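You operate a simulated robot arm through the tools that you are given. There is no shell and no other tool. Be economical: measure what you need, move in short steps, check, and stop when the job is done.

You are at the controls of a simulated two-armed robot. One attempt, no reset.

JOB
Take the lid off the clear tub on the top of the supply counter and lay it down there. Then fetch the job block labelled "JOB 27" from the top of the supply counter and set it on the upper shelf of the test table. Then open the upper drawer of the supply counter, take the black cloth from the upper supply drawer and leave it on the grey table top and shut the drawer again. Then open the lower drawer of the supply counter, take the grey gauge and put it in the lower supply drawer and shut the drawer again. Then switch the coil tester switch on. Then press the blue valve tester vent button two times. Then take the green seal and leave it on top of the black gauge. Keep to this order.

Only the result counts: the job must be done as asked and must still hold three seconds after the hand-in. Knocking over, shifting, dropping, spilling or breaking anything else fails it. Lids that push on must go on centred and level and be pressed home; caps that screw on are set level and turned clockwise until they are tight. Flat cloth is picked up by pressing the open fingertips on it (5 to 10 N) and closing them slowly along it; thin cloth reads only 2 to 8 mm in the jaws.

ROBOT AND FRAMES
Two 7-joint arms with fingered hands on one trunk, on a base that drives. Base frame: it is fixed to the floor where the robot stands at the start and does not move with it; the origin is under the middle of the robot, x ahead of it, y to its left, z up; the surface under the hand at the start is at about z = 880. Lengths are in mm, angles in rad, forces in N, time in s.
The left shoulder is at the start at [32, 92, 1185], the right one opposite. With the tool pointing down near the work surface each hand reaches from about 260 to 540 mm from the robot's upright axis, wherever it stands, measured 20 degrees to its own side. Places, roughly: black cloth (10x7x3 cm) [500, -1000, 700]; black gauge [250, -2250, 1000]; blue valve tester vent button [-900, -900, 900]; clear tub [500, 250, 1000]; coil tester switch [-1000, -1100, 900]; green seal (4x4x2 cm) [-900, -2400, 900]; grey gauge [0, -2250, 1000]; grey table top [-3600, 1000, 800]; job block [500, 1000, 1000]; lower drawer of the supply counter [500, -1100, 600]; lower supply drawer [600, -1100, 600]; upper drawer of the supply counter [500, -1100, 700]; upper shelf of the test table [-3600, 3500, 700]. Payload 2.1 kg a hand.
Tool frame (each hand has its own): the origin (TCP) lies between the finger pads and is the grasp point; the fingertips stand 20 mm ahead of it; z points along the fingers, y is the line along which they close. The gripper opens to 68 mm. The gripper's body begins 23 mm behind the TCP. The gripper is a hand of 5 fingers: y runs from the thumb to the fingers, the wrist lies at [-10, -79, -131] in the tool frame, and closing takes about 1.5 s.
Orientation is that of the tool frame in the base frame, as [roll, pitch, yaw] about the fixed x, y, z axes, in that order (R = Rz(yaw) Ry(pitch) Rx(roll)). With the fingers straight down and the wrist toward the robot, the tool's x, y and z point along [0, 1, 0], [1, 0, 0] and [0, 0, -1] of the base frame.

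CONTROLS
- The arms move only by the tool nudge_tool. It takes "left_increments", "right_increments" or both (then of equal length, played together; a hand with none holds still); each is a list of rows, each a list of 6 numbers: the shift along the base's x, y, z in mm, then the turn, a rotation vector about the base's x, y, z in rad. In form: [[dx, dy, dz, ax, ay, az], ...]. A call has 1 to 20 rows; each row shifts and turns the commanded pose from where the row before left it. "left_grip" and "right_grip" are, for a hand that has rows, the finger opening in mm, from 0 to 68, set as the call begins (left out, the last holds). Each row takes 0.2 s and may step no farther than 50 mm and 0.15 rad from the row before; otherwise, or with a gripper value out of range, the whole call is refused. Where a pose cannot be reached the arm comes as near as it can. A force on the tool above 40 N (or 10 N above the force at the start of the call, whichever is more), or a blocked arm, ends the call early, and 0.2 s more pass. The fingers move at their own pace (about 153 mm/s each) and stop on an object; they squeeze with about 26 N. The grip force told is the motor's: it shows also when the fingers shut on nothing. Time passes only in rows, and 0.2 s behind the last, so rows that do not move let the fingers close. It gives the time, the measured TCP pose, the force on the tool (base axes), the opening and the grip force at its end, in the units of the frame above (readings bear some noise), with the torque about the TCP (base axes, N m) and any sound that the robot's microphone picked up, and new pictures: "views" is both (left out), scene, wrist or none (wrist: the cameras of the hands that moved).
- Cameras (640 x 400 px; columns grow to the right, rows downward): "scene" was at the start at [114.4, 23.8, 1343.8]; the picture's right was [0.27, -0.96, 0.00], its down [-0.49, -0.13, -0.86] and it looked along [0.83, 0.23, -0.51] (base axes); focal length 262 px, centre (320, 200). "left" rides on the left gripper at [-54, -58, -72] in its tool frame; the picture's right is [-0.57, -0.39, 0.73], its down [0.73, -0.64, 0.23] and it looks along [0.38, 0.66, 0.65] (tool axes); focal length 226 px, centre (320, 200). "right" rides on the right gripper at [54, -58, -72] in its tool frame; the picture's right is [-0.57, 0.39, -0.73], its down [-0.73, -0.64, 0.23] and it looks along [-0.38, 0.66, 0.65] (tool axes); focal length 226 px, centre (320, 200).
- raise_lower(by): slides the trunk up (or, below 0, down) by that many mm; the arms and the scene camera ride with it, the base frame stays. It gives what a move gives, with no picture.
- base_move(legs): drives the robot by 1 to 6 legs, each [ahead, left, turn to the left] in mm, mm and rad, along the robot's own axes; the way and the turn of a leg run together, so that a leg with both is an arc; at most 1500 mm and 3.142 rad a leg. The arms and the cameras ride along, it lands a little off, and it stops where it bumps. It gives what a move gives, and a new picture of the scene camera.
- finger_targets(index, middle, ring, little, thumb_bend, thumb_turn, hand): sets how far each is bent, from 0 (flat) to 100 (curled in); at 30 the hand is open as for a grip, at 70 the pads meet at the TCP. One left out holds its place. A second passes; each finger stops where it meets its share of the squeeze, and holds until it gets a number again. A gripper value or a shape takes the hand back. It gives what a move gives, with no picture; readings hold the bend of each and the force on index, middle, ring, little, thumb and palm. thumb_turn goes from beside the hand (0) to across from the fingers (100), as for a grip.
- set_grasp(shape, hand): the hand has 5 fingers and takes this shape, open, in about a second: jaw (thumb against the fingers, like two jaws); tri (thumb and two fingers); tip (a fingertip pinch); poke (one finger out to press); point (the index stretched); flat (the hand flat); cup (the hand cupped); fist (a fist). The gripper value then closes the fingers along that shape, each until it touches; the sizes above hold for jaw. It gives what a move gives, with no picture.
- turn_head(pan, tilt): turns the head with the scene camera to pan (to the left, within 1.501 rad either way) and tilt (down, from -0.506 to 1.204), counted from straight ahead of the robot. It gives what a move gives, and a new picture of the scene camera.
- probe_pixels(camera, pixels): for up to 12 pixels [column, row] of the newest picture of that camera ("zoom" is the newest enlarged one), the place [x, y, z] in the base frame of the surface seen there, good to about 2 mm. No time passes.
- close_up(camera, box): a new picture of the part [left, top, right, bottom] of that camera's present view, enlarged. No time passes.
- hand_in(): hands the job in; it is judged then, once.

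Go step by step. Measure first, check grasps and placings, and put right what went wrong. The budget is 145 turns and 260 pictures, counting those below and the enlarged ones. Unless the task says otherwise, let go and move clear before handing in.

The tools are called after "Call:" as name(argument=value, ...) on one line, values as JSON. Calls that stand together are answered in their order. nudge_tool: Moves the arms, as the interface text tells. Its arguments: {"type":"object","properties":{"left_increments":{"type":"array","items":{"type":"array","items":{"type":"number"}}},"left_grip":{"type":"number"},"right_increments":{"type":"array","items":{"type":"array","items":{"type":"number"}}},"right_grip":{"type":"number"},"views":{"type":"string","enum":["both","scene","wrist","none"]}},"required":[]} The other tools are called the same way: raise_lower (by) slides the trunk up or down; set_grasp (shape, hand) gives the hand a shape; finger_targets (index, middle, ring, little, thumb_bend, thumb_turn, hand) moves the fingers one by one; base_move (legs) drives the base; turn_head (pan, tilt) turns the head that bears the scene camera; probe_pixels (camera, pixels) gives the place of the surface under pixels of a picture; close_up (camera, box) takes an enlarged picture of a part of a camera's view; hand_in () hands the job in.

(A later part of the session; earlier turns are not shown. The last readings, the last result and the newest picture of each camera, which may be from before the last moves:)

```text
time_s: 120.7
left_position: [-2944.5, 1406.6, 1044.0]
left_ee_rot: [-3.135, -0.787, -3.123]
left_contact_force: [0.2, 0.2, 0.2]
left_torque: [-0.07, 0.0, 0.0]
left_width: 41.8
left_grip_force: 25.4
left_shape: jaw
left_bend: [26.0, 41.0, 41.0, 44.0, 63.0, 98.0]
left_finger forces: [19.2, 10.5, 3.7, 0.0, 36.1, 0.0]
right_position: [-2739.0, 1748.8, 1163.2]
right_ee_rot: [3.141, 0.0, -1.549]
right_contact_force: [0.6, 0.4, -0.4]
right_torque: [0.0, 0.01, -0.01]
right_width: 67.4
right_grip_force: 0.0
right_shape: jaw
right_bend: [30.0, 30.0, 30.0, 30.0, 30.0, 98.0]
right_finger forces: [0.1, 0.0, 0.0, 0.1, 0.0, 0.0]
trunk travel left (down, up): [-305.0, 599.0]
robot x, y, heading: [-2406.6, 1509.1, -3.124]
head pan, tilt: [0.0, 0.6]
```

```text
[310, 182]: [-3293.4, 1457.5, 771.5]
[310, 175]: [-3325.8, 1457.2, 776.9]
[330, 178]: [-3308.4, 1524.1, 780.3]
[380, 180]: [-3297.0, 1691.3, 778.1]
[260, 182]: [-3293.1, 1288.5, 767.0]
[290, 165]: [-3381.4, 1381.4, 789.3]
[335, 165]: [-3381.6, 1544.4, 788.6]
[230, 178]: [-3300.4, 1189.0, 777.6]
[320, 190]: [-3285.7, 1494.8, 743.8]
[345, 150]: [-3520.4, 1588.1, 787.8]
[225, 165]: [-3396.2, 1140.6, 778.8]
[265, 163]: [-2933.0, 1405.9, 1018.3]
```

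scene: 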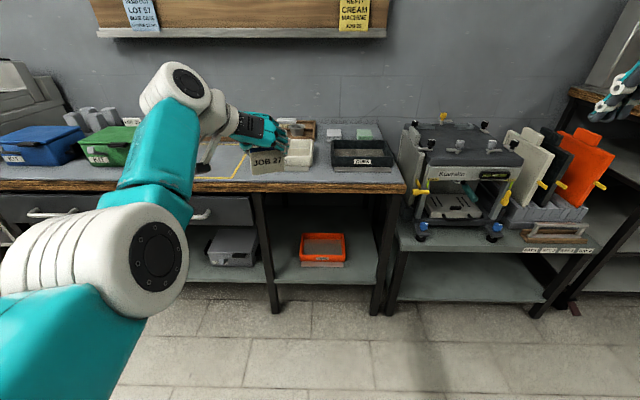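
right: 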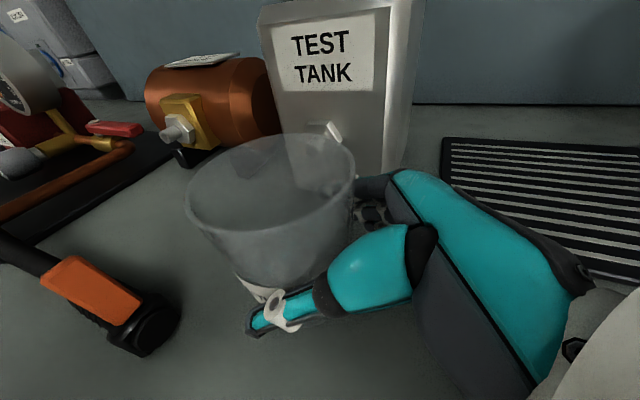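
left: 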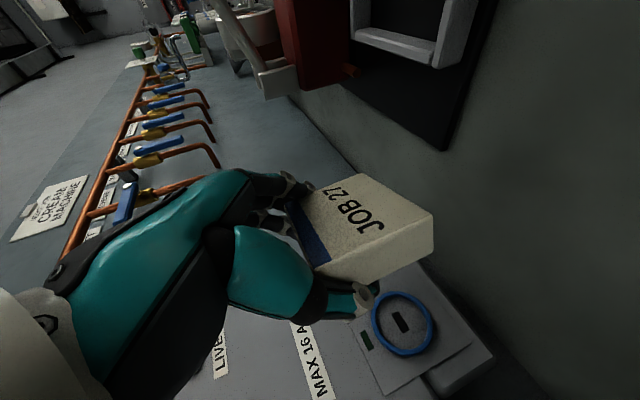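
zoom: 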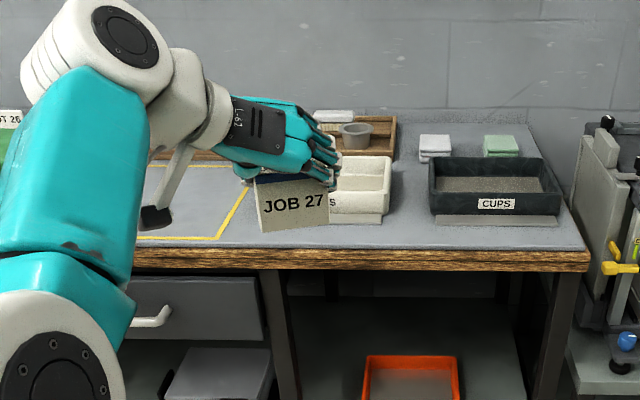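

The grey table is at z≈779 with a free front strip near (-3340,1520). I'll drive there, lower the trunk 100, and check.

Call:
base_move(legs=[[392, -118, 0.0]])

Call:
raise_lower(by=-100)

Call:
nudge_tool(left_increments=[[0, 0, -30, 0, 0, 0], [0, 0, -30, 0, 0, 0], [0, 0, -20, 0, 0, 0]])

Call:
close_up(camera="scene", box=[200, 120, 420, 260])

```text
time_s: 123.3
left_position: [-3344.2, 1515.8, 1042.4]
left_ee_rot: [-3.133, -0.788, -3.125]
left_contact_force: [-1.3, -0.5, -0.7]
left_torque: [0.0, -0.01, 0.0]
left_width: 42.0
left_grip_force: 26.0
left_shape: jaw
left_bend: [26.0, 41.0, 41.0, 44.0, 63.0, 98.0]
left_finger forces: [19.2, 10.4, 3.6, 0.1, 36.2, 0.0]
right_position: [-3137.7, 1859.1, 1162.3]
right_ee_rot: [-3.141, -0.001, -1.55]
right_contact_force: [0.4, 0.0, 0.6]
right_torque: [-0.01, -0.03, 0.01]
right_width: 67.7
right_grip_force: 0.0
right_shape: jaw
right_bend: [30.0, 30.0, 30.0, 30.0, 30.0, 98.0]
right_finger forces: [0.0, 0.1, 0.1, 0.0, 0.0, 0.1]
trunk travel left (down, up): [-305.0, 599.0]
robot x, y, heading: [-2806.4, 1618.1, -3.12]
head pan, tilt: [0.0, 0.6]
```

scene: 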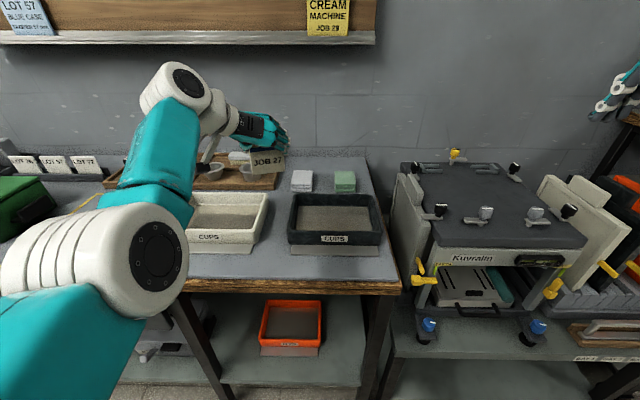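

```text
time_s: 124.6
left_position: [-3344.0, 1514.4, 942.5]
left_ee_rot: [-3.135, -0.786, -3.123]
left_contact_force: [-0.2, 0.4, -0.4]
left_torque: [0.02, 0.01, 0.01]
left_width: 42.0
left_grip_force: 25.4
left_shape: jaw
left_bend: [26.0, 41.0, 41.0, 44.0, 64.0, 98.0]
left_finger forces: [19.2, 10.4, 3.8, 0.1, 36.4, 0.0]
right_position: [-3136.6, 1860.0, 1064.7]
right_ee_rot: [-3.142, 0.001, -1.549]
right_contact_force: [0.0, 0.8, -0.2]
right_torque: [-0.02, -0.01, 0.05]
right_width: 68.0
right_grip_force: 0.0
right_shape: jaw
right_bend: [30.0, 30.0, 30.0, 30.0, 30.0, 98.0]
right_finger forces: [0.0, 0.1, 0.0, 0.0, 0.0, 0.1]
trunk travel left (down, up): [-205.0, 699.0]
robot x, y, heading: [-2805.9, 1619.8, -3.126]
head pan, tilt: [0.0, 0.6]
```

```text
time_s: 125.4
left_position: [-3343.9, 1516.2, 861.0]
left_ee_rot: [-3.134, -0.786, -3.124]
left_contact_force: [0.2, 0.0, -0.4]
left_torque: [0.0, 0.01, 0.01]
left_width: 42.1
left_grip_force: 26.0
left_shape: jaw
left_bend: [26.0, 41.0, 42.0, 44.0, 64.0, 98.0]
left_finger forces: [19.2, 10.5, 3.9, 0.1, 36.2, 0.0]
right_position: [-3137.2, 1858.3, 1062.7]
right_ee_rot: [3.142, 0.001, -1.549]
right_contact_force: [0.4, -0.3, 0.7]
right_torque: [-0.01, 0.01, 0.0]
right_width: 67.6
right_grip_force: 0.2
right_shape: jaw
right_bend: [30.0, 30.0, 30.0, 30.0, 30.0, 98.0]
right_finger forces: [0.0, 0.0, 0.1, 0.1, 0.0, 0.0]
trunk travel left (down, up): [-205.0, 699.0]
robot x, y, heading: [-2807.8, 1619.6, -3.118]
head pan, tilt: [0.0, 0.6]
```

scene: 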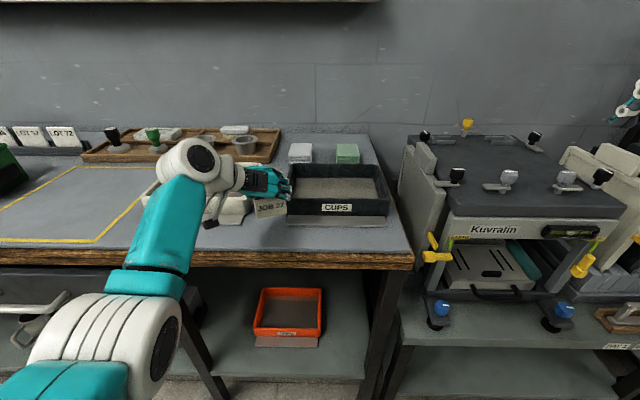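
left: 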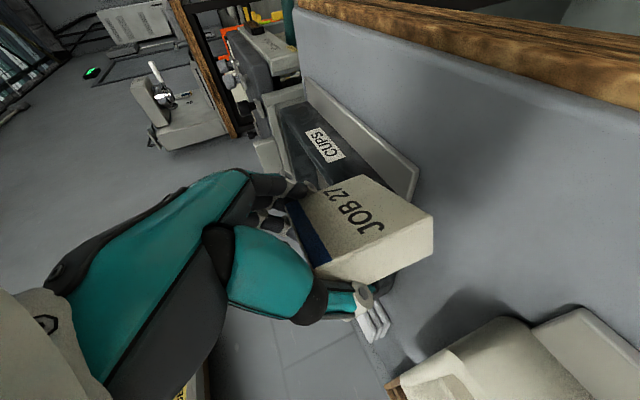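

```text
2.86 times, centred on (310, 190) of scene
```

zoom: 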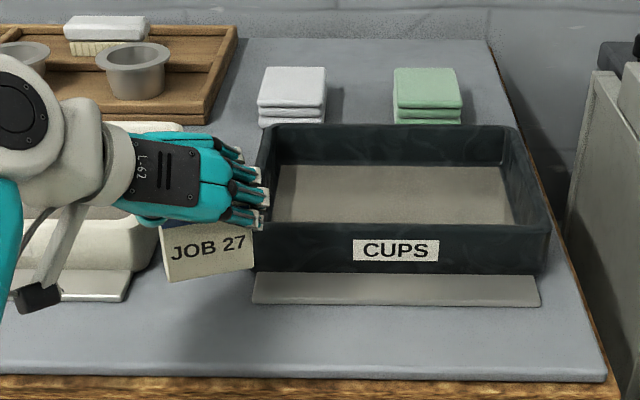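

The fingers look close to the CUPS tray; I'll measure the tray corners.

Call:
probe_pixels(camera="zoom", pixels=[[262, 262], [262, 240], [258, 300], [540, 300], [125, 290], [150, 250], [200, 330], [300, 350], [215, 260], [400, 310]])

```text
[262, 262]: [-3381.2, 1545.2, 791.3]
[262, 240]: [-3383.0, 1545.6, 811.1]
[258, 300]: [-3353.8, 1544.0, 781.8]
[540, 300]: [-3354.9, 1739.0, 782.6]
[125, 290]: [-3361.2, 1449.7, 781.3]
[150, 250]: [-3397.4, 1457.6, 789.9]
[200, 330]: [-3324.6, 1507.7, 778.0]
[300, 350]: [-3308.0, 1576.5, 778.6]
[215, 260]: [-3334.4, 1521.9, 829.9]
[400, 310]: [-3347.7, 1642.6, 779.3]
```

I'll shift 20 mm towards the front edge, then lower to contact.

Call:
nudge_tool(left_increments=[[20, -12, 0, 0, 0, 0], [0, 0, -15, 0, 0, 0], [0, 0, -12, 0, 0, 0], [0, 0, -5, 0, 0, 0], [0, 0, -3, 0, 0, 0], [0, 0, -3, 0, 0, 0], [0, 0, -2, 0, 0, 0]], views="wrist")

```text
time_s: 127.0
left_position: [-3325.4, 1503.8, 823.3]
left_ee_rot: [-3.136, -0.786, -3.122]
left_contact_force: [0.3, 0.7, -0.2]
left_torque: [0.0, 0.02, 0.0]
left_width: 42.0
left_grip_force: 26.1
left_shape: jaw
left_bend: [26.0, 41.0, 42.0, 44.0, 64.0, 98.0]
left_finger forces: [19.3, 10.4, 4.1, 0.0, 36.3, 0.1]
right_position: [-3138.3, 1858.7, 1063.1]
right_ee_rot: [3.141, 0.0, -1.55]
right_contact_force: [-0.9, 0.0, 0.5]
right_torque: [0.04, -0.01, 0.04]
right_width: 67.8
right_grip_force: 0.0
right_shape: jaw
right_bend: [30.0, 30.0, 30.0, 30.0, 30.0, 98.0]
right_finger forces: [0.0, 0.1, 0.1, 0.0, 0.0, 0.0]
trunk travel left (down, up): [-205.0, 699.0]
robot x, y, heading: [-2807.4, 1617.5, -3.124]
head pan, tilt: [0.0, 0.6]
```

left: 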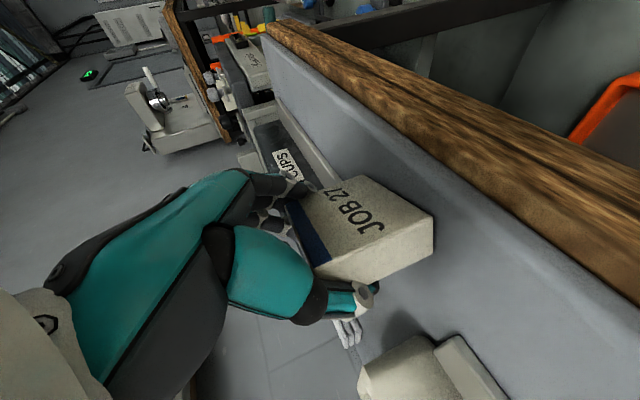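

Call:
nudge_tool(left_increments=[[0, 0, -2, 0, 0, 0], [0, 0, -2, 0, 0, 0], [0, 0, -2, 0, 0, 0], [0, 0, -1, 0, 0, 0]], views="none")

Call:
close_up(camera="scene", box=[220, 150, 380, 270])

```text
time_s: 128.0
left_position: [-3323.8, 1503.6, 817.9]
left_ee_rot: [-3.137, -0.793, -3.12]
left_contact_force: [2.9, -1.5, 26.2]
left_torque: [0.24, 0.17, 0.11]
left_width: 41.1
left_grip_force: 25.8
left_shape: jaw
left_bend: [26.0, 41.0, 42.0, 44.0, 65.0, 100.0]
left_finger forces: [17.2, 10.1, 4.8, 0.0, 35.9, 0.1]
right_position: [-3133.6, 1860.3, 1063.4]
right_ee_rot: [3.14, 0.002, -1.552]
right_contact_force: [-0.2, -0.5, 0.1]
right_torque: [0.01, 0.01, 0.01]
right_width: 67.8
right_grip_force: 0.1
right_shape: jaw
right_bend: [30.0, 30.0, 30.0, 30.0, 30.0, 98.0]
right_finger forces: [0.0, 0.1, 0.0, 0.0, 0.0, 0.0]
trunk travel left (down, up): [-205.0, 699.0]
robot x, y, heading: [-2809.7, 1617.0, -3.117]
head pan, tilt: [0.0, 0.6]
```

```text
3.33 times, centred on (300, 210) of scene
```

zoom: 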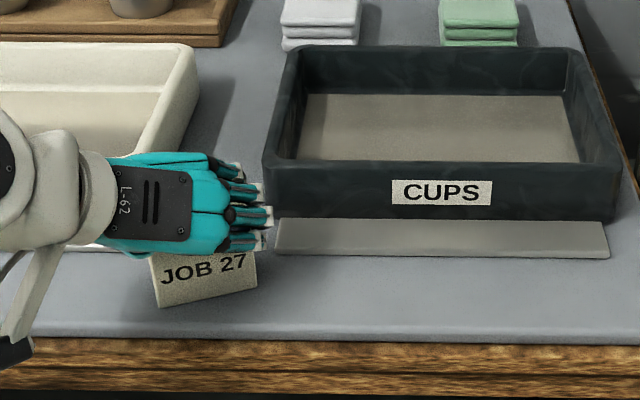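

It's down. I'll release and back off along the tool axis.

Call:
nudge_tool(left_increments=[[0, 0, 2, 0, 0, 0], [0, 0, 0, 0, 0, 0], [0, 0, 0, 0, 0, 0], [0, 0, 0, 0, 0, 0], [0, 0, 0, 0, 0, 0], [7, 0, 7, 0, 0, 0], [10, 0, 10, 0, 0, 0], [15, 0, 15, 0, 0, 0], [15, 0, 20, 0, 0, 0], [10, 0, 20, 0, 0, 0]], left_grip=68)

Call:
close_up(camera="scene", box=[220, 150, 380, 270])

```text
time_s: 130.2
left_position: [-3265.9, 1503.6, 889.0]
left_ee_rot: [-3.137, -0.787, -3.121]
left_contact_force: [-1.1, 0.1, 0.3]
left_torque: [0.01, -0.01, -0.01]
left_width: 68.1
left_grip_force: 0.0
left_shape: jaw
left_bend: [30.0, 30.0, 30.0, 30.0, 30.0, 98.0]
left_finger forces: [0.0, 0.0, 0.1, 0.1, 0.0, 0.0]
right_position: [-3136.7, 1859.9, 1063.9]
right_ee_rot: [3.141, 0.0, -1.549]
right_contact_force: [0.2, 0.1, -0.1]
right_torque: [0.0, -0.03, -0.01]
right_width: 67.6
right_grip_force: 0.0
right_shape: jaw
right_bend: [30.0, 30.0, 30.0, 30.0, 30.0, 98.0]
right_finger forces: [0.0, 0.0, 0.0, 0.0, 0.0, 0.0]
trunk travel left (down, up): [-205.0, 699.0]
robot x, y, heading: [-2803.3, 1618.7, -3.128]
head pan, tilt: [0.0, 0.6]
```

scene: 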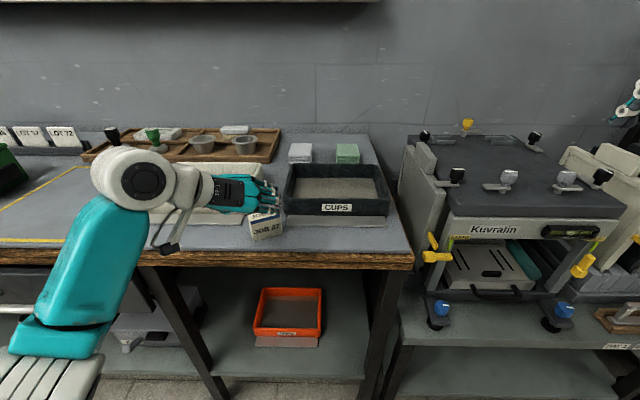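
left: 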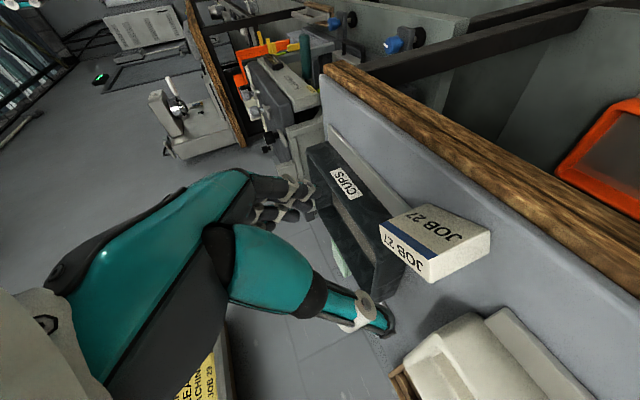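

```text
3.33 times, centred on (300, 210) of scene
```

zoom: 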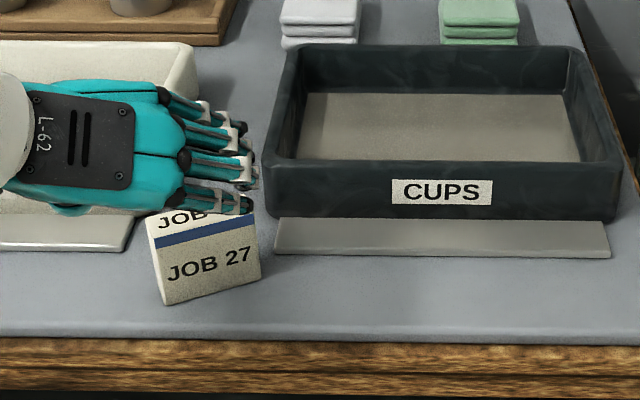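

The block stands upright but slightly yawed. I'll measure its corners for a flatter regrasp.

Call:
probe_pixels(camera="zoom", pixels=[[165, 302], [258, 277], [155, 245], [254, 222], [150, 220], [200, 235], [165, 215], [210, 290]])

Call:
probe_pixels(camera="left", pixels=[[382, 230], [428, 278], [437, 205], [488, 232], [488, 250], [430, 240]])

```text
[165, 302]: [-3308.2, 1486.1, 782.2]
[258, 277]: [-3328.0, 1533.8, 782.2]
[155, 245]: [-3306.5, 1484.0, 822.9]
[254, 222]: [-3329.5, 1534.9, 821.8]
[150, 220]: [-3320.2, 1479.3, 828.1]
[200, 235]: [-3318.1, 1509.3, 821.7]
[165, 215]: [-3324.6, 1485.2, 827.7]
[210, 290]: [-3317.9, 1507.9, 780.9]
```

```text
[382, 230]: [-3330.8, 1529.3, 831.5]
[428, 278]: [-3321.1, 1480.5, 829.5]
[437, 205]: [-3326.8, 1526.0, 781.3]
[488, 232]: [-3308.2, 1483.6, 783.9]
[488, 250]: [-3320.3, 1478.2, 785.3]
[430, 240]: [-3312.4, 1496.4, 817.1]
```

The block centre is (-3328,1505), yawed 0.42 rad. I'll yaw the hand +0.40, flatten its tilt to about 27°, and go to the pre-grasp at (-3255,1538,849).

Call:
nudge_tool(left_increments=[[4, 6, 0, 0, 0, 0.133], [4, 6, 0, 0, 0, 0.133], [3, 6, -5, 0, 0, 0.132], [0, 6, -10, -0.042, 0.094, 0], [0, 6, -10, -0.042, 0.094, 0], [0, 5, -15, -0.042, 0.094, 0]])

Call:
close_up(camera="scene", box=[200, 140, 380, 270])

```text
time_s: 131.6
left_position: [-3255.3, 1538.8, 850.0]
left_ee_rot: [-3.133, -1.097, -2.727]
left_contact_force: [0.0, 0.8, -0.2]
left_torque: [0.01, -0.01, 0.0]
left_width: 67.6
left_grip_force: 0.1
left_shape: jaw
left_bend: [30.0, 30.0, 30.0, 30.0, 30.0, 98.0]
left_finger forces: [0.0, 0.1, 0.0, 0.0, 0.0, 0.0]
right_position: [-3137.3, 1859.2, 1061.8]
right_ee_rot: [-3.141, 0.0, -1.55]
right_contact_force: [0.7, 0.8, 0.3]
right_torque: [-0.02, 0.02, -0.01]
right_width: 67.8
right_grip_force: 0.1
right_shape: jaw
right_bend: [30.0, 30.0, 30.0, 30.0, 30.0, 98.0]
right_finger forces: [0.0, 0.0, 0.1, 0.1, 0.0, 0.0]
trunk travel left (down, up): [-205.0, 699.0]
robot x, y, heading: [-2804.7, 1616.0, -3.125]
head pan, tilt: [0.0, 0.6]
```

scene: 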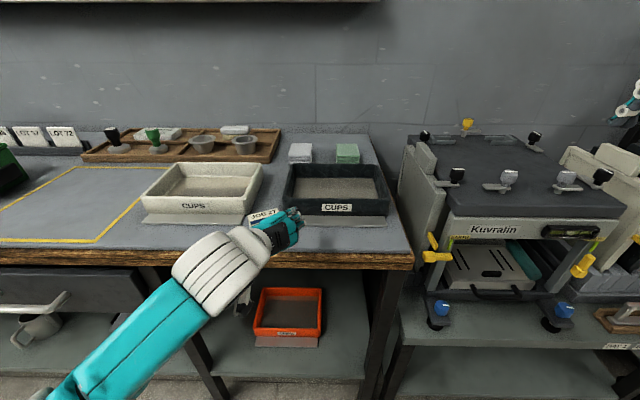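
left: 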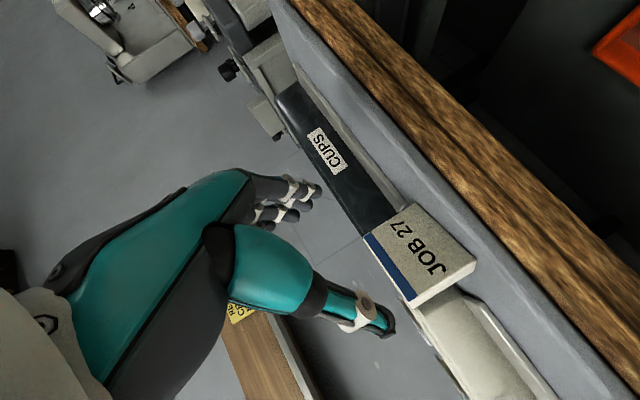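

```text
3.08 times, centred on (290, 205) of scene
```

zoom: 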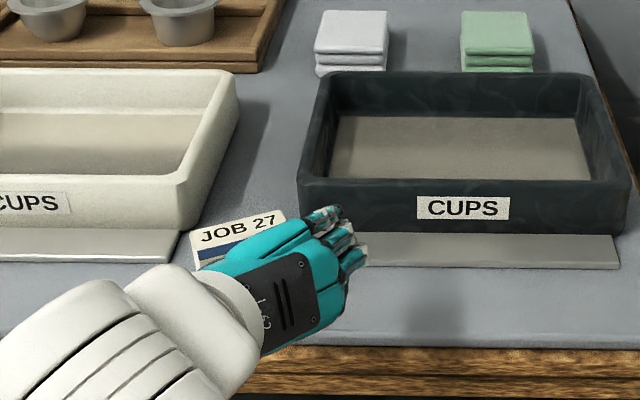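

The orientation is right. I'll advance 90 mm along the tool axis to the block.

Call:
nudge_tool(left_increments=[[-12.2, -5.5, -6.8, 0, 0, 0], [-12.2, -5.5, -6.8, 0, 0, 0], [-12.2, -5.5, -6.8, 0, 0, 0], [-12.2, -5.5, -6.8, 0, 0, 0], [-12.2, -5.5, -6.8, 0, 0, 0], [-10, -4.5, -6, 0, 0, 0]], views="wrist")

Call:
close_up(camera="scene", box=[200, 140, 380, 270])

```text
time_s: 133.0
left_position: [-3325.0, 1507.8, 808.9]
left_ee_rot: [-3.139, -1.096, -2.721]
left_contact_force: [1.4, -0.2, 1.1]
left_torque: [-0.02, 0.04, -0.01]
left_width: 67.9
left_grip_force: 0.1
left_shape: jaw
left_bend: [30.0, 30.0, 30.0, 30.0, 29.0, 98.0]
left_finger forces: [0.5, 0.0, 0.0, 0.0, 0.7, 0.1]
right_position: [-3137.3, 1859.7, 1062.4]
right_ee_rot: [3.141, -0.001, -1.55]
right_contact_force: [0.5, 0.2, -0.4]
right_torque: [0.01, 0.0, -0.03]
right_width: 67.8
right_grip_force: 0.1
right_shape: jaw
right_bend: [30.0, 30.0, 30.0, 30.0, 30.0, 98.0]
right_finger forces: [0.0, 0.0, 0.1, 0.1, 0.1, 0.0]
trunk travel left (down, up): [-205.0, 699.0]
robot x, y, heading: [-2807.7, 1618.6, -3.121]
head pan, tilt: [0.0, 0.6]
```

left: 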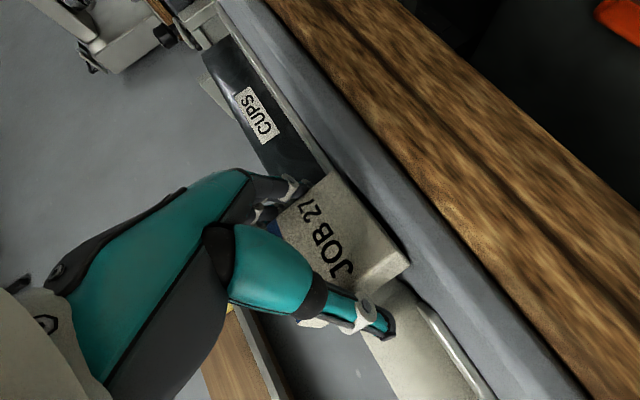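

```text
3.08 times, centred on (290, 205) of scene
```

zoom: 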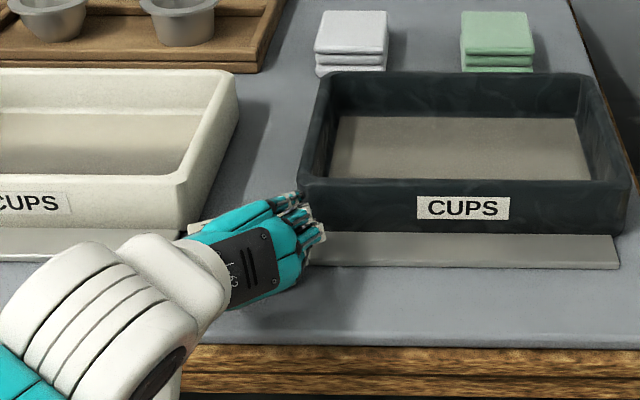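

The block is between the jaws. I'll close and lift 30 mm.

Call:
nudge_tool(left_increments=[[0, 0, 0, 0, 0, 0], [0, 0, 0, 0, 0, 0], [0, 0, 0, 0, 0, 0], [0, 0, 0, 0, 0, 0], [0, 0, 0, 0, 0, 0], [0, 0, 0, 0, 0, 0], [0, 0, 0, 0, 0, 0]], left_grip=30, views="none")

Call:
nudge_tool(left_increments=[[0, 0, 10, 0, 0, 0], [0, 0, 20, 0, 0, 0], [0, 0, 30, 0, 0, 0], [15, 0, 30, 0, 0, 0]])

Call:
close_up(camera="scene", box=[200, 140, 380, 270])

```text
time_s: 134.6
left_position: [-3326.0, 1506.0, 809.9]
left_ee_rot: [-3.127, -1.095, -2.732]
left_contact_force: [0.2, -1.1, 1.8]
left_torque: [-0.04, 0.02, -0.01]
left_width: 53.1
left_grip_force: 26.0
left_shape: jaw
left_bend: [27.0, 36.0, 33.0, 43.0, 44.0, 98.0]
left_finger forces: [17.3, 8.2, 3.4, 0.9, 31.0, 0.0]
right_position: [-3136.2, 1860.3, 1062.1]
right_ee_rot: [-3.141, 0.0, -1.55]
right_contact_force: [-0.4, 0.9, -0.6]
right_torque: [-0.01, 0.01, 0.04]
right_width: 68.0
right_grip_force: 0.1
right_shape: jaw
right_bend: [30.0, 30.0, 30.0, 30.0, 30.0, 98.0]
right_finger forces: [0.0, 0.1, 0.1, 0.0, 0.0, 0.0]
trunk travel left (down, up): [-205.0, 699.0]
robot x, y, heading: [-2810.0, 1615.4, -3.132]
head pan, tilt: [0.0, 0.6]
```

```text
time_s: 135.6
left_position: [-3311.0, 1506.8, 899.9]
left_ee_rot: [-3.131, -1.095, -2.729]
left_contact_force: [-0.1, 0.0, -1.3]
left_torque: [-0.01, -0.01, 0.0]
left_width: 53.1
left_grip_force: 26.2
left_shape: jaw
left_bend: [26.0, 36.0, 33.0, 43.0, 45.0, 97.0]
left_finger forces: [17.6, 8.5, 3.3, 0.7, 29.9, 0.1]
right_position: [-3137.5, 1859.5, 1062.2]
right_ee_rot: [-3.14, 0.0, -1.552]
right_contact_force: [-0.3, -0.3, -0.5]
right_torque: [0.02, -0.01, 0.03]
right_width: 67.6
right_grip_force: 0.1
right_shape: jaw
right_bend: [30.0, 30.0, 30.0, 30.0, 30.0, 98.0]
right_finger forces: [0.1, 0.1, 0.0, 0.0, 0.0, 0.1]
trunk travel left (down, up): [-205.0, 699.0]
robot x, y, heading: [-2808.2, 1617.6, -3.123]
head pan, tilt: [0.0, 0.6]
```

scene: 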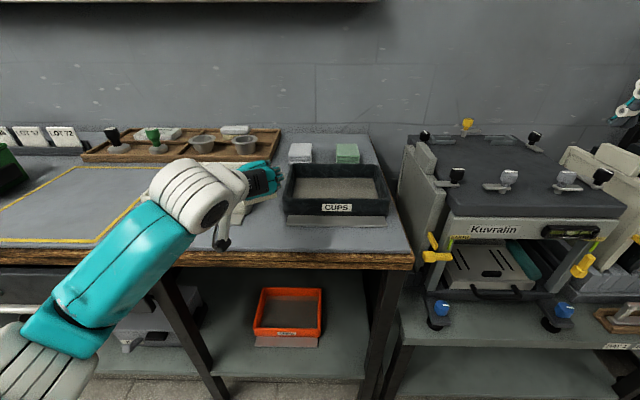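
left: 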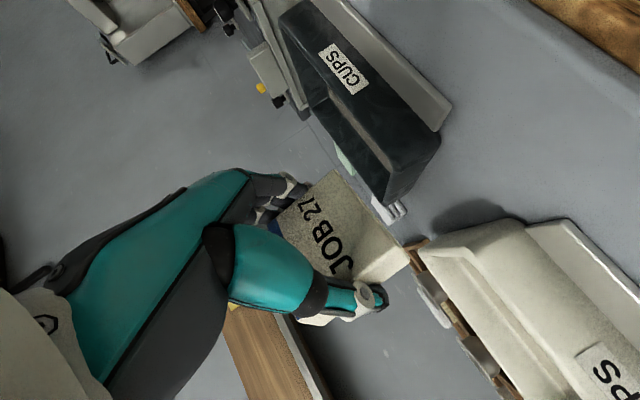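

```text
3.08 times, centred on (290, 205) of scene
```

zoom: 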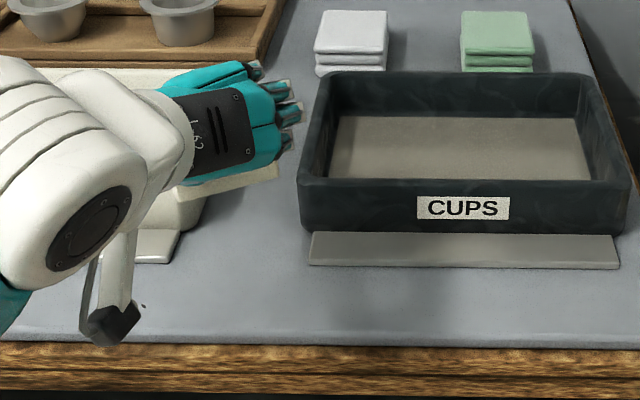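

JOB 27 is held, but at 27° the wrist camera would hang too low over the shelf trays; about 40° suits both the camera and the apron. I'll set the block down here again and regrasp at 40°.

Call:
nudge_tool(left_increments=[[-12, 0, -30, 0, 0, 0], [0, 0, -30, 0, 0, 0], [0, 0, -20, 0, 0, 0], [0, 0, -6, 0, 0, 0], [0, 0, -3, 0, 0, 0], [0, 0, -2, 0, 0, 0], [0, 0, -2, 0, 0, 0]], views="none")

Call:
nudge_tool(left_increments=[[0, 0, 2, 0, 0, 0], [0, 0, 0, 0, 0, 0], [0, 0, 0, 0, 0, 0], [0, 0, 0, 0, 0, 0], [0, 0, 0, 0, 0, 0], [8, 3.5, 4.5, 0, 0, 0], [16, 7, 9, 0, 0, 0], [16, 7, 9, 0, 0, 0], [16, 7, 9, 0, 0, 0], [0, 0, 20, 0, 0, 0]], left_grip=68)

Call:
close_up(camera="scene", box=[200, 140, 380, 270])

```text
time_s: 137.2
left_position: [-3323.9, 1507.5, 808.5]
left_ee_rot: [-3.137, -1.099, -2.722]
left_contact_force: [1.8, 0.9, 11.0]
left_torque: [0.02, 0.17, 0.05]
left_width: 52.9
left_grip_force: 26.3
left_shape: jaw
left_bend: [26.0, 36.0, 33.0, 44.0, 45.0, 99.0]
left_finger forces: [17.5, 8.9, 3.8, 2.5, 31.3, 0.0]
right_position: [-3135.6, 1859.3, 1063.3]
right_ee_rot: [3.14, 0.0, -1.552]
right_contact_force: [0.7, 0.5, 0.1]
right_torque: [0.02, -0.01, -0.01]
right_width: 67.6
right_grip_force: 0.0
right_shape: jaw
right_bend: [30.0, 30.0, 30.0, 30.0, 30.0, 98.0]
right_finger forces: [0.1, 0.0, 0.0, 0.0, 0.0, 0.1]
trunk travel left (down, up): [-205.0, 699.0]
robot x, y, heading: [-2802.9, 1615.9, -3.12]
head pan, tilt: [0.0, 0.6]
```

```text
time_s: 139.4
left_position: [-3267.5, 1534.3, 859.7]
left_ee_rot: [-3.128, -1.094, -2.732]
left_contact_force: [0.5, 0.4, 0.3]
left_torque: [-0.03, 0.0, -0.01]
left_width: 67.9
left_grip_force: 0.0
left_shape: jaw
left_bend: [30.0, 30.0, 30.0, 30.0, 30.0, 98.0]
left_finger forces: [0.1, 0.1, 0.0, 0.0, 0.0, 0.1]
right_position: [-3137.7, 1860.0, 1062.7]
right_ee_rot: [3.142, -0.001, -1.549]
right_contact_force: [1.1, 0.0, 0.0]
right_torque: [-0.05, 0.04, 0.01]
right_width: 68.2
right_grip_force: 0.1
right_shape: jaw
right_bend: [30.0, 30.0, 30.0, 30.0, 30.0, 98.0]
right_finger forces: [0.0, 0.1, 0.0, 0.0, 0.0, 0.0]
trunk travel left (down, up): [-205.0, 699.0]
robot x, y, heading: [-2808.7, 1616.3, -3.123]
head pan, tilt: [0.0, 0.6]
```

scene: 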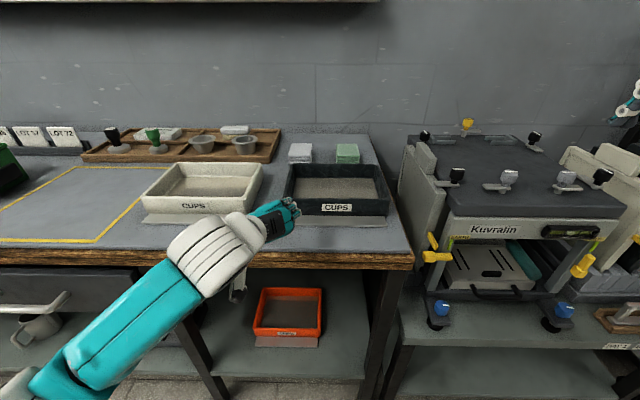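
left: 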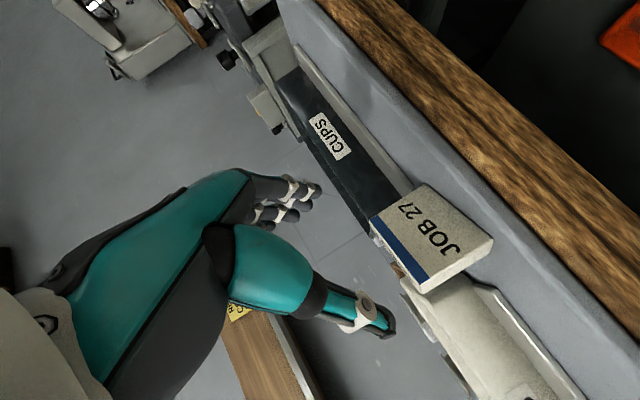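

```text
3.08 times, centred on (290, 205) of scene
```

zoom: 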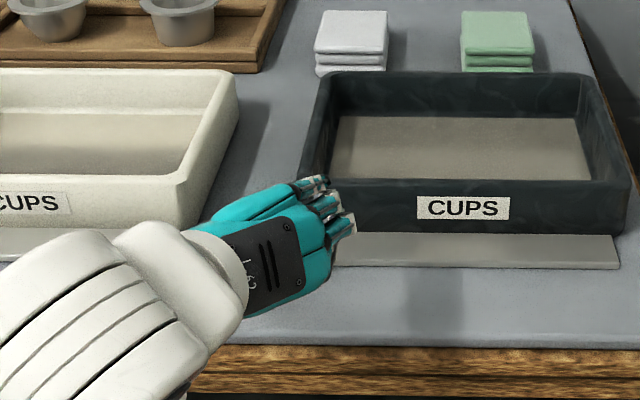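

Call:
probe_pixels(camera="left", pixels=[[373, 222], [422, 286], [422, 187], [490, 240], [450, 230], [400, 250], [400, 215], [440, 280]])

```text
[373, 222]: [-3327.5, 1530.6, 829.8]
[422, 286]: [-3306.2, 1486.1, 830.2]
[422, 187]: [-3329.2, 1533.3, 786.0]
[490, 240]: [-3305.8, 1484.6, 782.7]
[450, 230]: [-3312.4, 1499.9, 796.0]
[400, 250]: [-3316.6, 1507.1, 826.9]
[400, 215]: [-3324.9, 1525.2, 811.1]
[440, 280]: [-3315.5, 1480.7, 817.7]
```

The block hasn't moved. I'll re-tilt to 40° and advance for the regrasp at (-3327,1505,816).

Call:
nudge_tool(left_increments=[[0, -1, 6, 0.046, -0.104, 0], [0, -2, 6, 0.046, -0.104, 0], [-10, -4.4, -9.2, 0, 0, 0], [-10, -4.4, -9.2, 0, 0, 0], [-10, -4.4, -9.2, 0, 0, 0], [-10, -4.4, -9.2, 0, 0, 0], [-10, -4.4, -9.2, 0, 0, 0], [-9.5, -4.4, -8.7, 0, 0, 0]])

Call:
nudge_tool(left_increments=[[0, 0, 0, 0, 0, 0], [0, 0, 0, 0, 0, 0], [0, 0, 0, 0, 0, 0], [0, 0, 0, 0, 0, 0], [0, 0, 0, 0, 0, 0], [0, 0, 0, 0, 0, 0], [0, 0, 0, 0, 0, 0]], left_grip=30, views="wrist")

```text
time_s: 141.2
left_position: [-3327.6, 1501.6, 815.7]
left_ee_rot: [-3.128, -0.869, -2.731]
left_contact_force: [0.0, -0.1, -0.6]
left_torque: [0.0, 0.0, 0.03]
left_width: 67.8
left_grip_force: 0.1
left_shape: jaw
left_bend: [30.0, 30.0, 30.0, 30.0, 30.0, 98.0]
left_finger forces: [0.0, 0.0, 0.0, 0.1, 0.0, 0.1]
right_position: [-3137.3, 1858.1, 1063.9]
right_ee_rot: [3.141, 0.0, -1.55]
right_contact_force: [-1.3, -0.5, 0.2]
right_torque: [-0.01, 0.0, -0.01]
right_width: 67.4
right_grip_force: 0.1
right_shape: jaw
right_bend: [30.0, 30.0, 30.0, 30.0, 30.0, 98.0]
right_finger forces: [0.0, 0.0, 0.0, 0.1, 0.0, 0.0]
trunk travel left (down, up): [-205.0, 699.0]
robot x, y, heading: [-2807.6, 1616.4, -3.126]
head pan, tilt: [0.0, 0.6]
```

scene: 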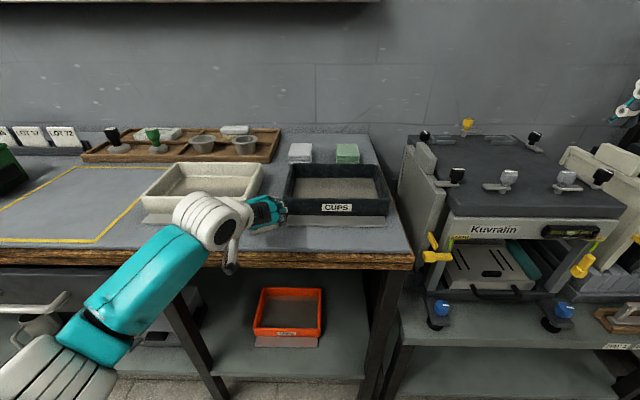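
left: 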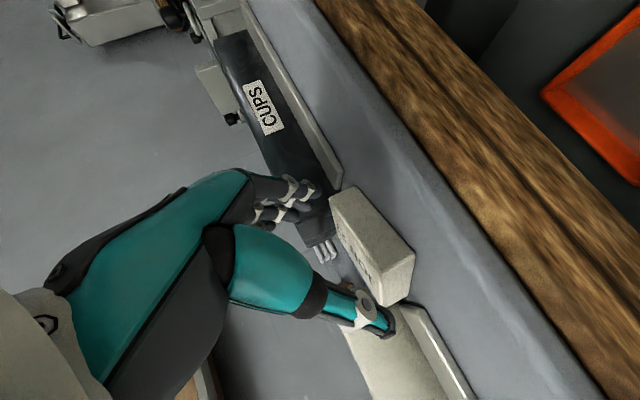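

```text
time_s: 142.8
left_position: [-3327.3, 1501.7, 818.5]
left_ee_rot: [-3.133, -0.87, -2.723]
left_contact_force: [-0.1, 0.8, 0.0]
left_torque: [0.0, -0.01, -0.03]
left_width: 30.7
left_grip_force: 0.1
left_shape: jaw
left_bend: [74.0, 47.0, 44.0, 42.0, 72.0, 100.0]
left_finger forces: [0.7, 0.1, 0.1, 0.0, 0.0, 0.1]
right_position: [-3137.6, 1859.3, 1063.3]
right_ee_rot: [-3.142, 0.0, -1.551]
right_contact_force: [0.4, -1.1, -1.2]
right_torque: [-0.02, -0.01, -0.01]
right_width: 68.0
right_grip_force: 0.0
right_shape: jaw
right_bend: [30.0, 30.0, 30.0, 30.0, 30.0, 98.0]
right_finger forces: [0.0, 0.0, 0.0, 0.0, 0.1, 0.1]
trunk travel left (down, up): [-205.0, 699.0]
robot x, y, heading: [-2806.4, 1618.8, -3.122]
head pan, tilt: [0.0, 0.6]
```

left: 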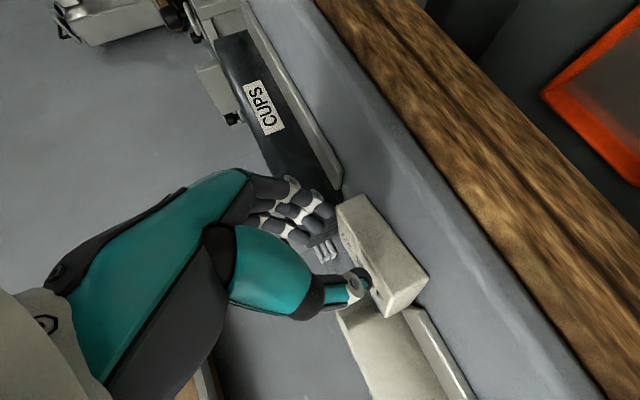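

The hand closed on nothing and the block appears to have tipped. I'll open, back off and look.

Call:
nudge_tool(left_increments=[[0, 0, 0, 0, 0, 0], [0, 0, 0, 0, 0, 0], [0, 0, 0, 0, 0, 0], [0, 0, 0, 0, 0, 0], [7, 3, 7, 0, 0, 0], [10, 5, 10, 0, 0, 0], [10, 5, 15, 0, 0, 0], [20, 0, 30, 0, 0, 0], [30, -10, 30, 0, 0, 0], [30, -20, 30, 0, 0, 0]], left_grip=68)

Call:
close_up(camera="scene", box=[200, 140, 380, 270])

```text
time_s: 145.0
left_position: [-3218.9, 1485.6, 941.1]
left_ee_rot: [-3.132, -0.867, -2.728]
left_contact_force: [-0.9, 0.8, -0.8]
left_torque: [-0.03, 0.02, 0.03]
left_width: 67.8
left_grip_force: 0.0
left_shape: jaw
left_bend: [30.0, 30.0, 30.0, 30.0, 30.0, 98.0]
left_finger forces: [0.0, 0.1, 0.0, 0.0, 0.0, 0.0]
right_position: [-3137.5, 1859.7, 1063.2]
right_ee_rot: [-3.142, 0.002, -1.548]
right_contact_force: [0.2, 0.3, 0.6]
right_torque: [0.01, -0.03, -0.03]
right_width: 67.7
right_grip_force: 0.1
right_shape: jaw
right_bend: [30.0, 30.0, 30.0, 30.0, 30.0, 98.0]
right_finger forces: [0.0, 0.1, 0.0, 0.0, 0.1, 0.1]
trunk travel left (down, up): [-205.0, 699.0]
robot x, y, heading: [-2805.2, 1616.4, -3.128]
head pan, tilt: [0.0, 0.6]
```

scene: 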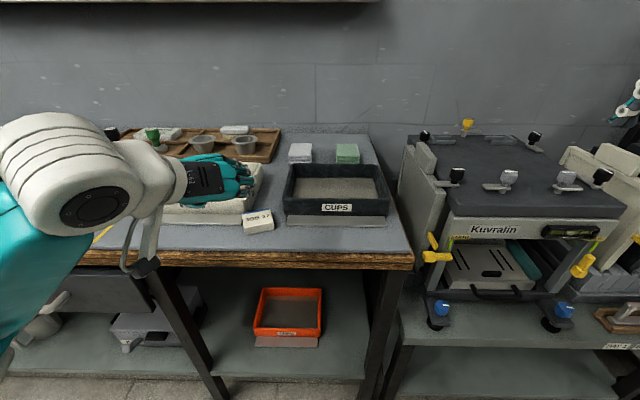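
left: 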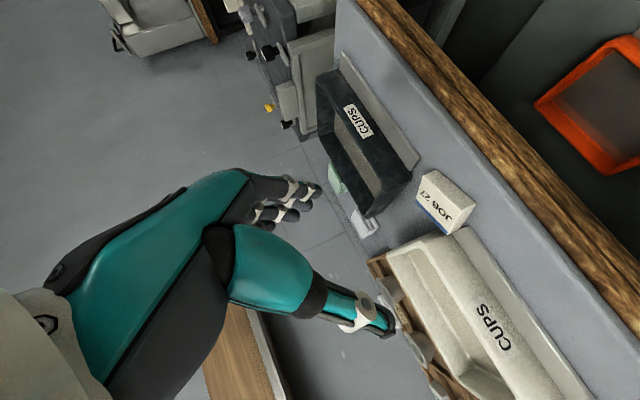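

```text
3.08 times, centred on (290, 205) of scene
```

zoom: 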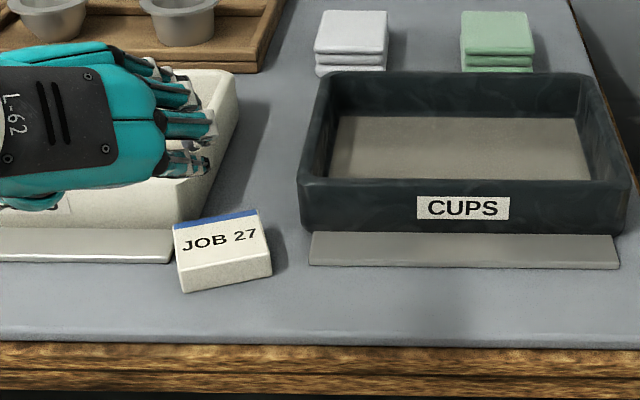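

The block now lies on its back, label up, on the grey table. It can be carried and laid on the shelf that way, so I'll measure it for a grasp.

Call:
probe_pixels(camera="zoom", pixels=[[176, 230], [254, 212], [184, 262], [270, 248], [184, 288], [270, 272], [222, 238], [180, 222], [232, 280]])

```text
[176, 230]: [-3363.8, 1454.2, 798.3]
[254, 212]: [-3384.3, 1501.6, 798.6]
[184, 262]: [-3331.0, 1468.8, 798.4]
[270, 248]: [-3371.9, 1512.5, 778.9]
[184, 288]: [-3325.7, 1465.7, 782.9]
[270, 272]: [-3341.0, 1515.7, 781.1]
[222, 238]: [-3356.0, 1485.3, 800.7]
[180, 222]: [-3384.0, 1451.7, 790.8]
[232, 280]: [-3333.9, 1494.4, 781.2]
```

The block is 20 mm thick, centred at (-3355,1484), yaw 0.315. I'll go above it with the jaw aligned.

Call:
nudge_tool(left_increments=[[-40, 1, 0, 0, 0, -0.1], [-40, 1, 0, 0, 0, 0], [-39, 2, -15, 0, 0, 0], [0, 0, -30, 0, 0, 0]])

Call:
close_up(camera="scene", box=[200, 140, 380, 270])

```text
time_s: 146.0
left_position: [-3341.8, 1489.3, 894.9]
left_ee_rot: [-3.129, -0.87, -2.83]
left_contact_force: [0.3, 0.1, -0.3]
left_torque: [-0.01, 0.01, -0.01]
left_width: 67.9
left_grip_force: 0.1
left_shape: jaw
left_bend: [30.0, 30.0, 30.0, 30.0, 30.0, 98.0]
left_finger forces: [0.0, 0.0, 0.0, 0.0, 0.1, 0.1]
right_position: [-3138.0, 1858.4, 1062.1]
right_ee_rot: [3.14, -0.001, -1.549]
right_contact_force: [-0.2, 1.1, -0.8]
right_torque: [0.02, 0.02, 0.04]
right_width: 67.8
right_grip_force: 0.1
right_shape: jaw
right_bend: [30.0, 30.0, 30.0, 30.0, 30.0, 98.0]
right_finger forces: [0.1, 0.1, 0.0, 0.0, 0.0, 0.0]
trunk travel left (down, up): [-205.0, 699.0]
robot x, y, heading: [-2801.9, 1616.3, -3.125]
head pan, tilt: [0.0, 0.6]
```

scene: 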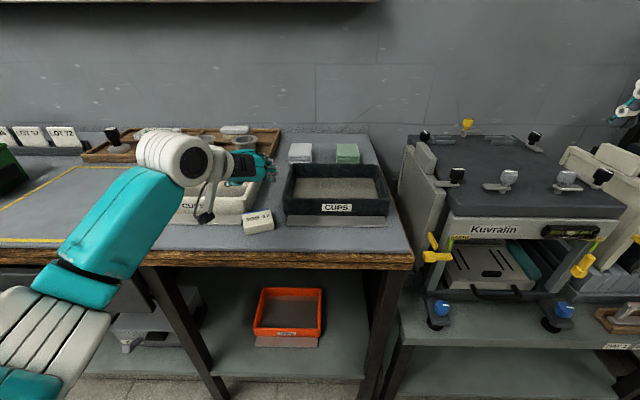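
left: 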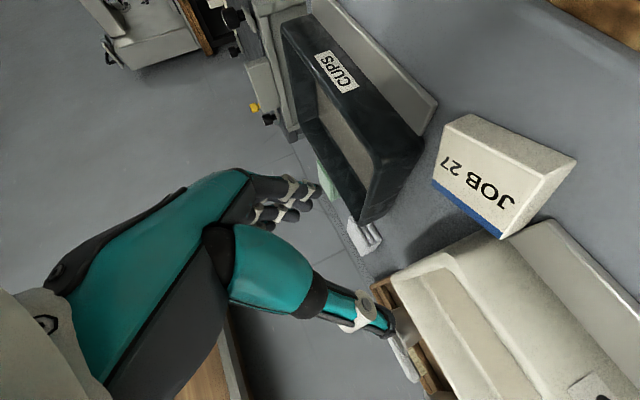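

```text
3.08 times, centred on (290, 205) of scene
```

zoom: 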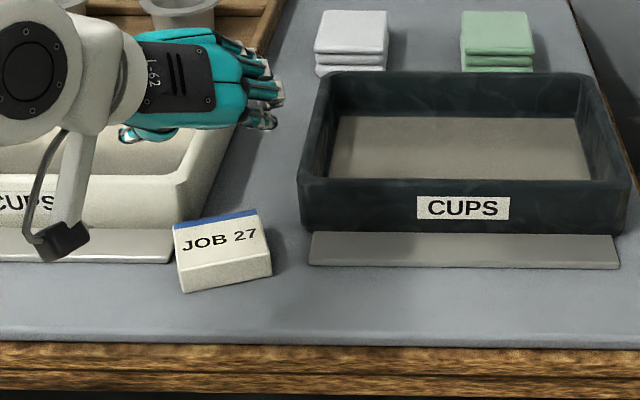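

Call:
nudge_tool(left_increments=[[4, 1, -25, 0, 0, 0], [0, 0, -25, 0, 0, 0], [0, 0, -15, 0, 0, 0], [0, 0, -6, 0, 0, 0], [0, 0, -4, 0, 0, 0], [0, 0, -2, 0, 0, 0]], views="wrist")

Call:
close_up(camera="scene", box=[200, 140, 380, 270])

```text
time_s: 147.4
left_position: [-3336.3, 1490.7, 817.6]
left_ee_rot: [-3.135, -0.872, -2.827]
left_contact_force: [-0.3, -0.3, -0.4]
left_torque: [-0.01, -0.02, 0.02]
left_width: 68.1
left_grip_force: 0.1
left_shape: jaw
left_bend: [30.0, 30.0, 30.0, 30.0, 30.0, 98.0]
left_finger forces: [0.0, 0.0, 0.0, 0.1, 0.0, 0.1]
right_position: [-3136.6, 1859.9, 1062.1]
right_ee_rot: [-3.141, 0.0, -1.55]
right_contact_force: [0.6, -0.1, 0.4]
right_torque: [0.01, 0.01, 0.01]
right_width: 67.5
right_grip_force: 0.0
right_shape: jaw
right_bend: [30.0, 30.0, 30.0, 30.0, 30.0, 98.0]
right_finger forces: [0.0, 0.0, 0.0, 0.0, 0.1, 0.0]
trunk travel left (down, up): [-205.0, 699.0]
robot x, y, heading: [-2808.3, 1617.4, -3.122]
head pan, tilt: [0.0, 0.6]
```

left: 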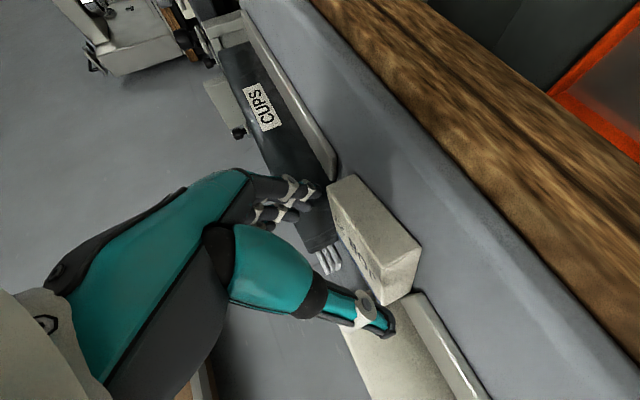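

```text
3.08 times, centred on (290, 205) of scene
```

zoom: 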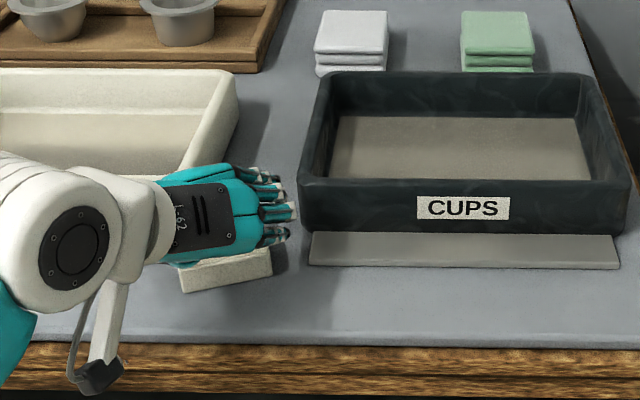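

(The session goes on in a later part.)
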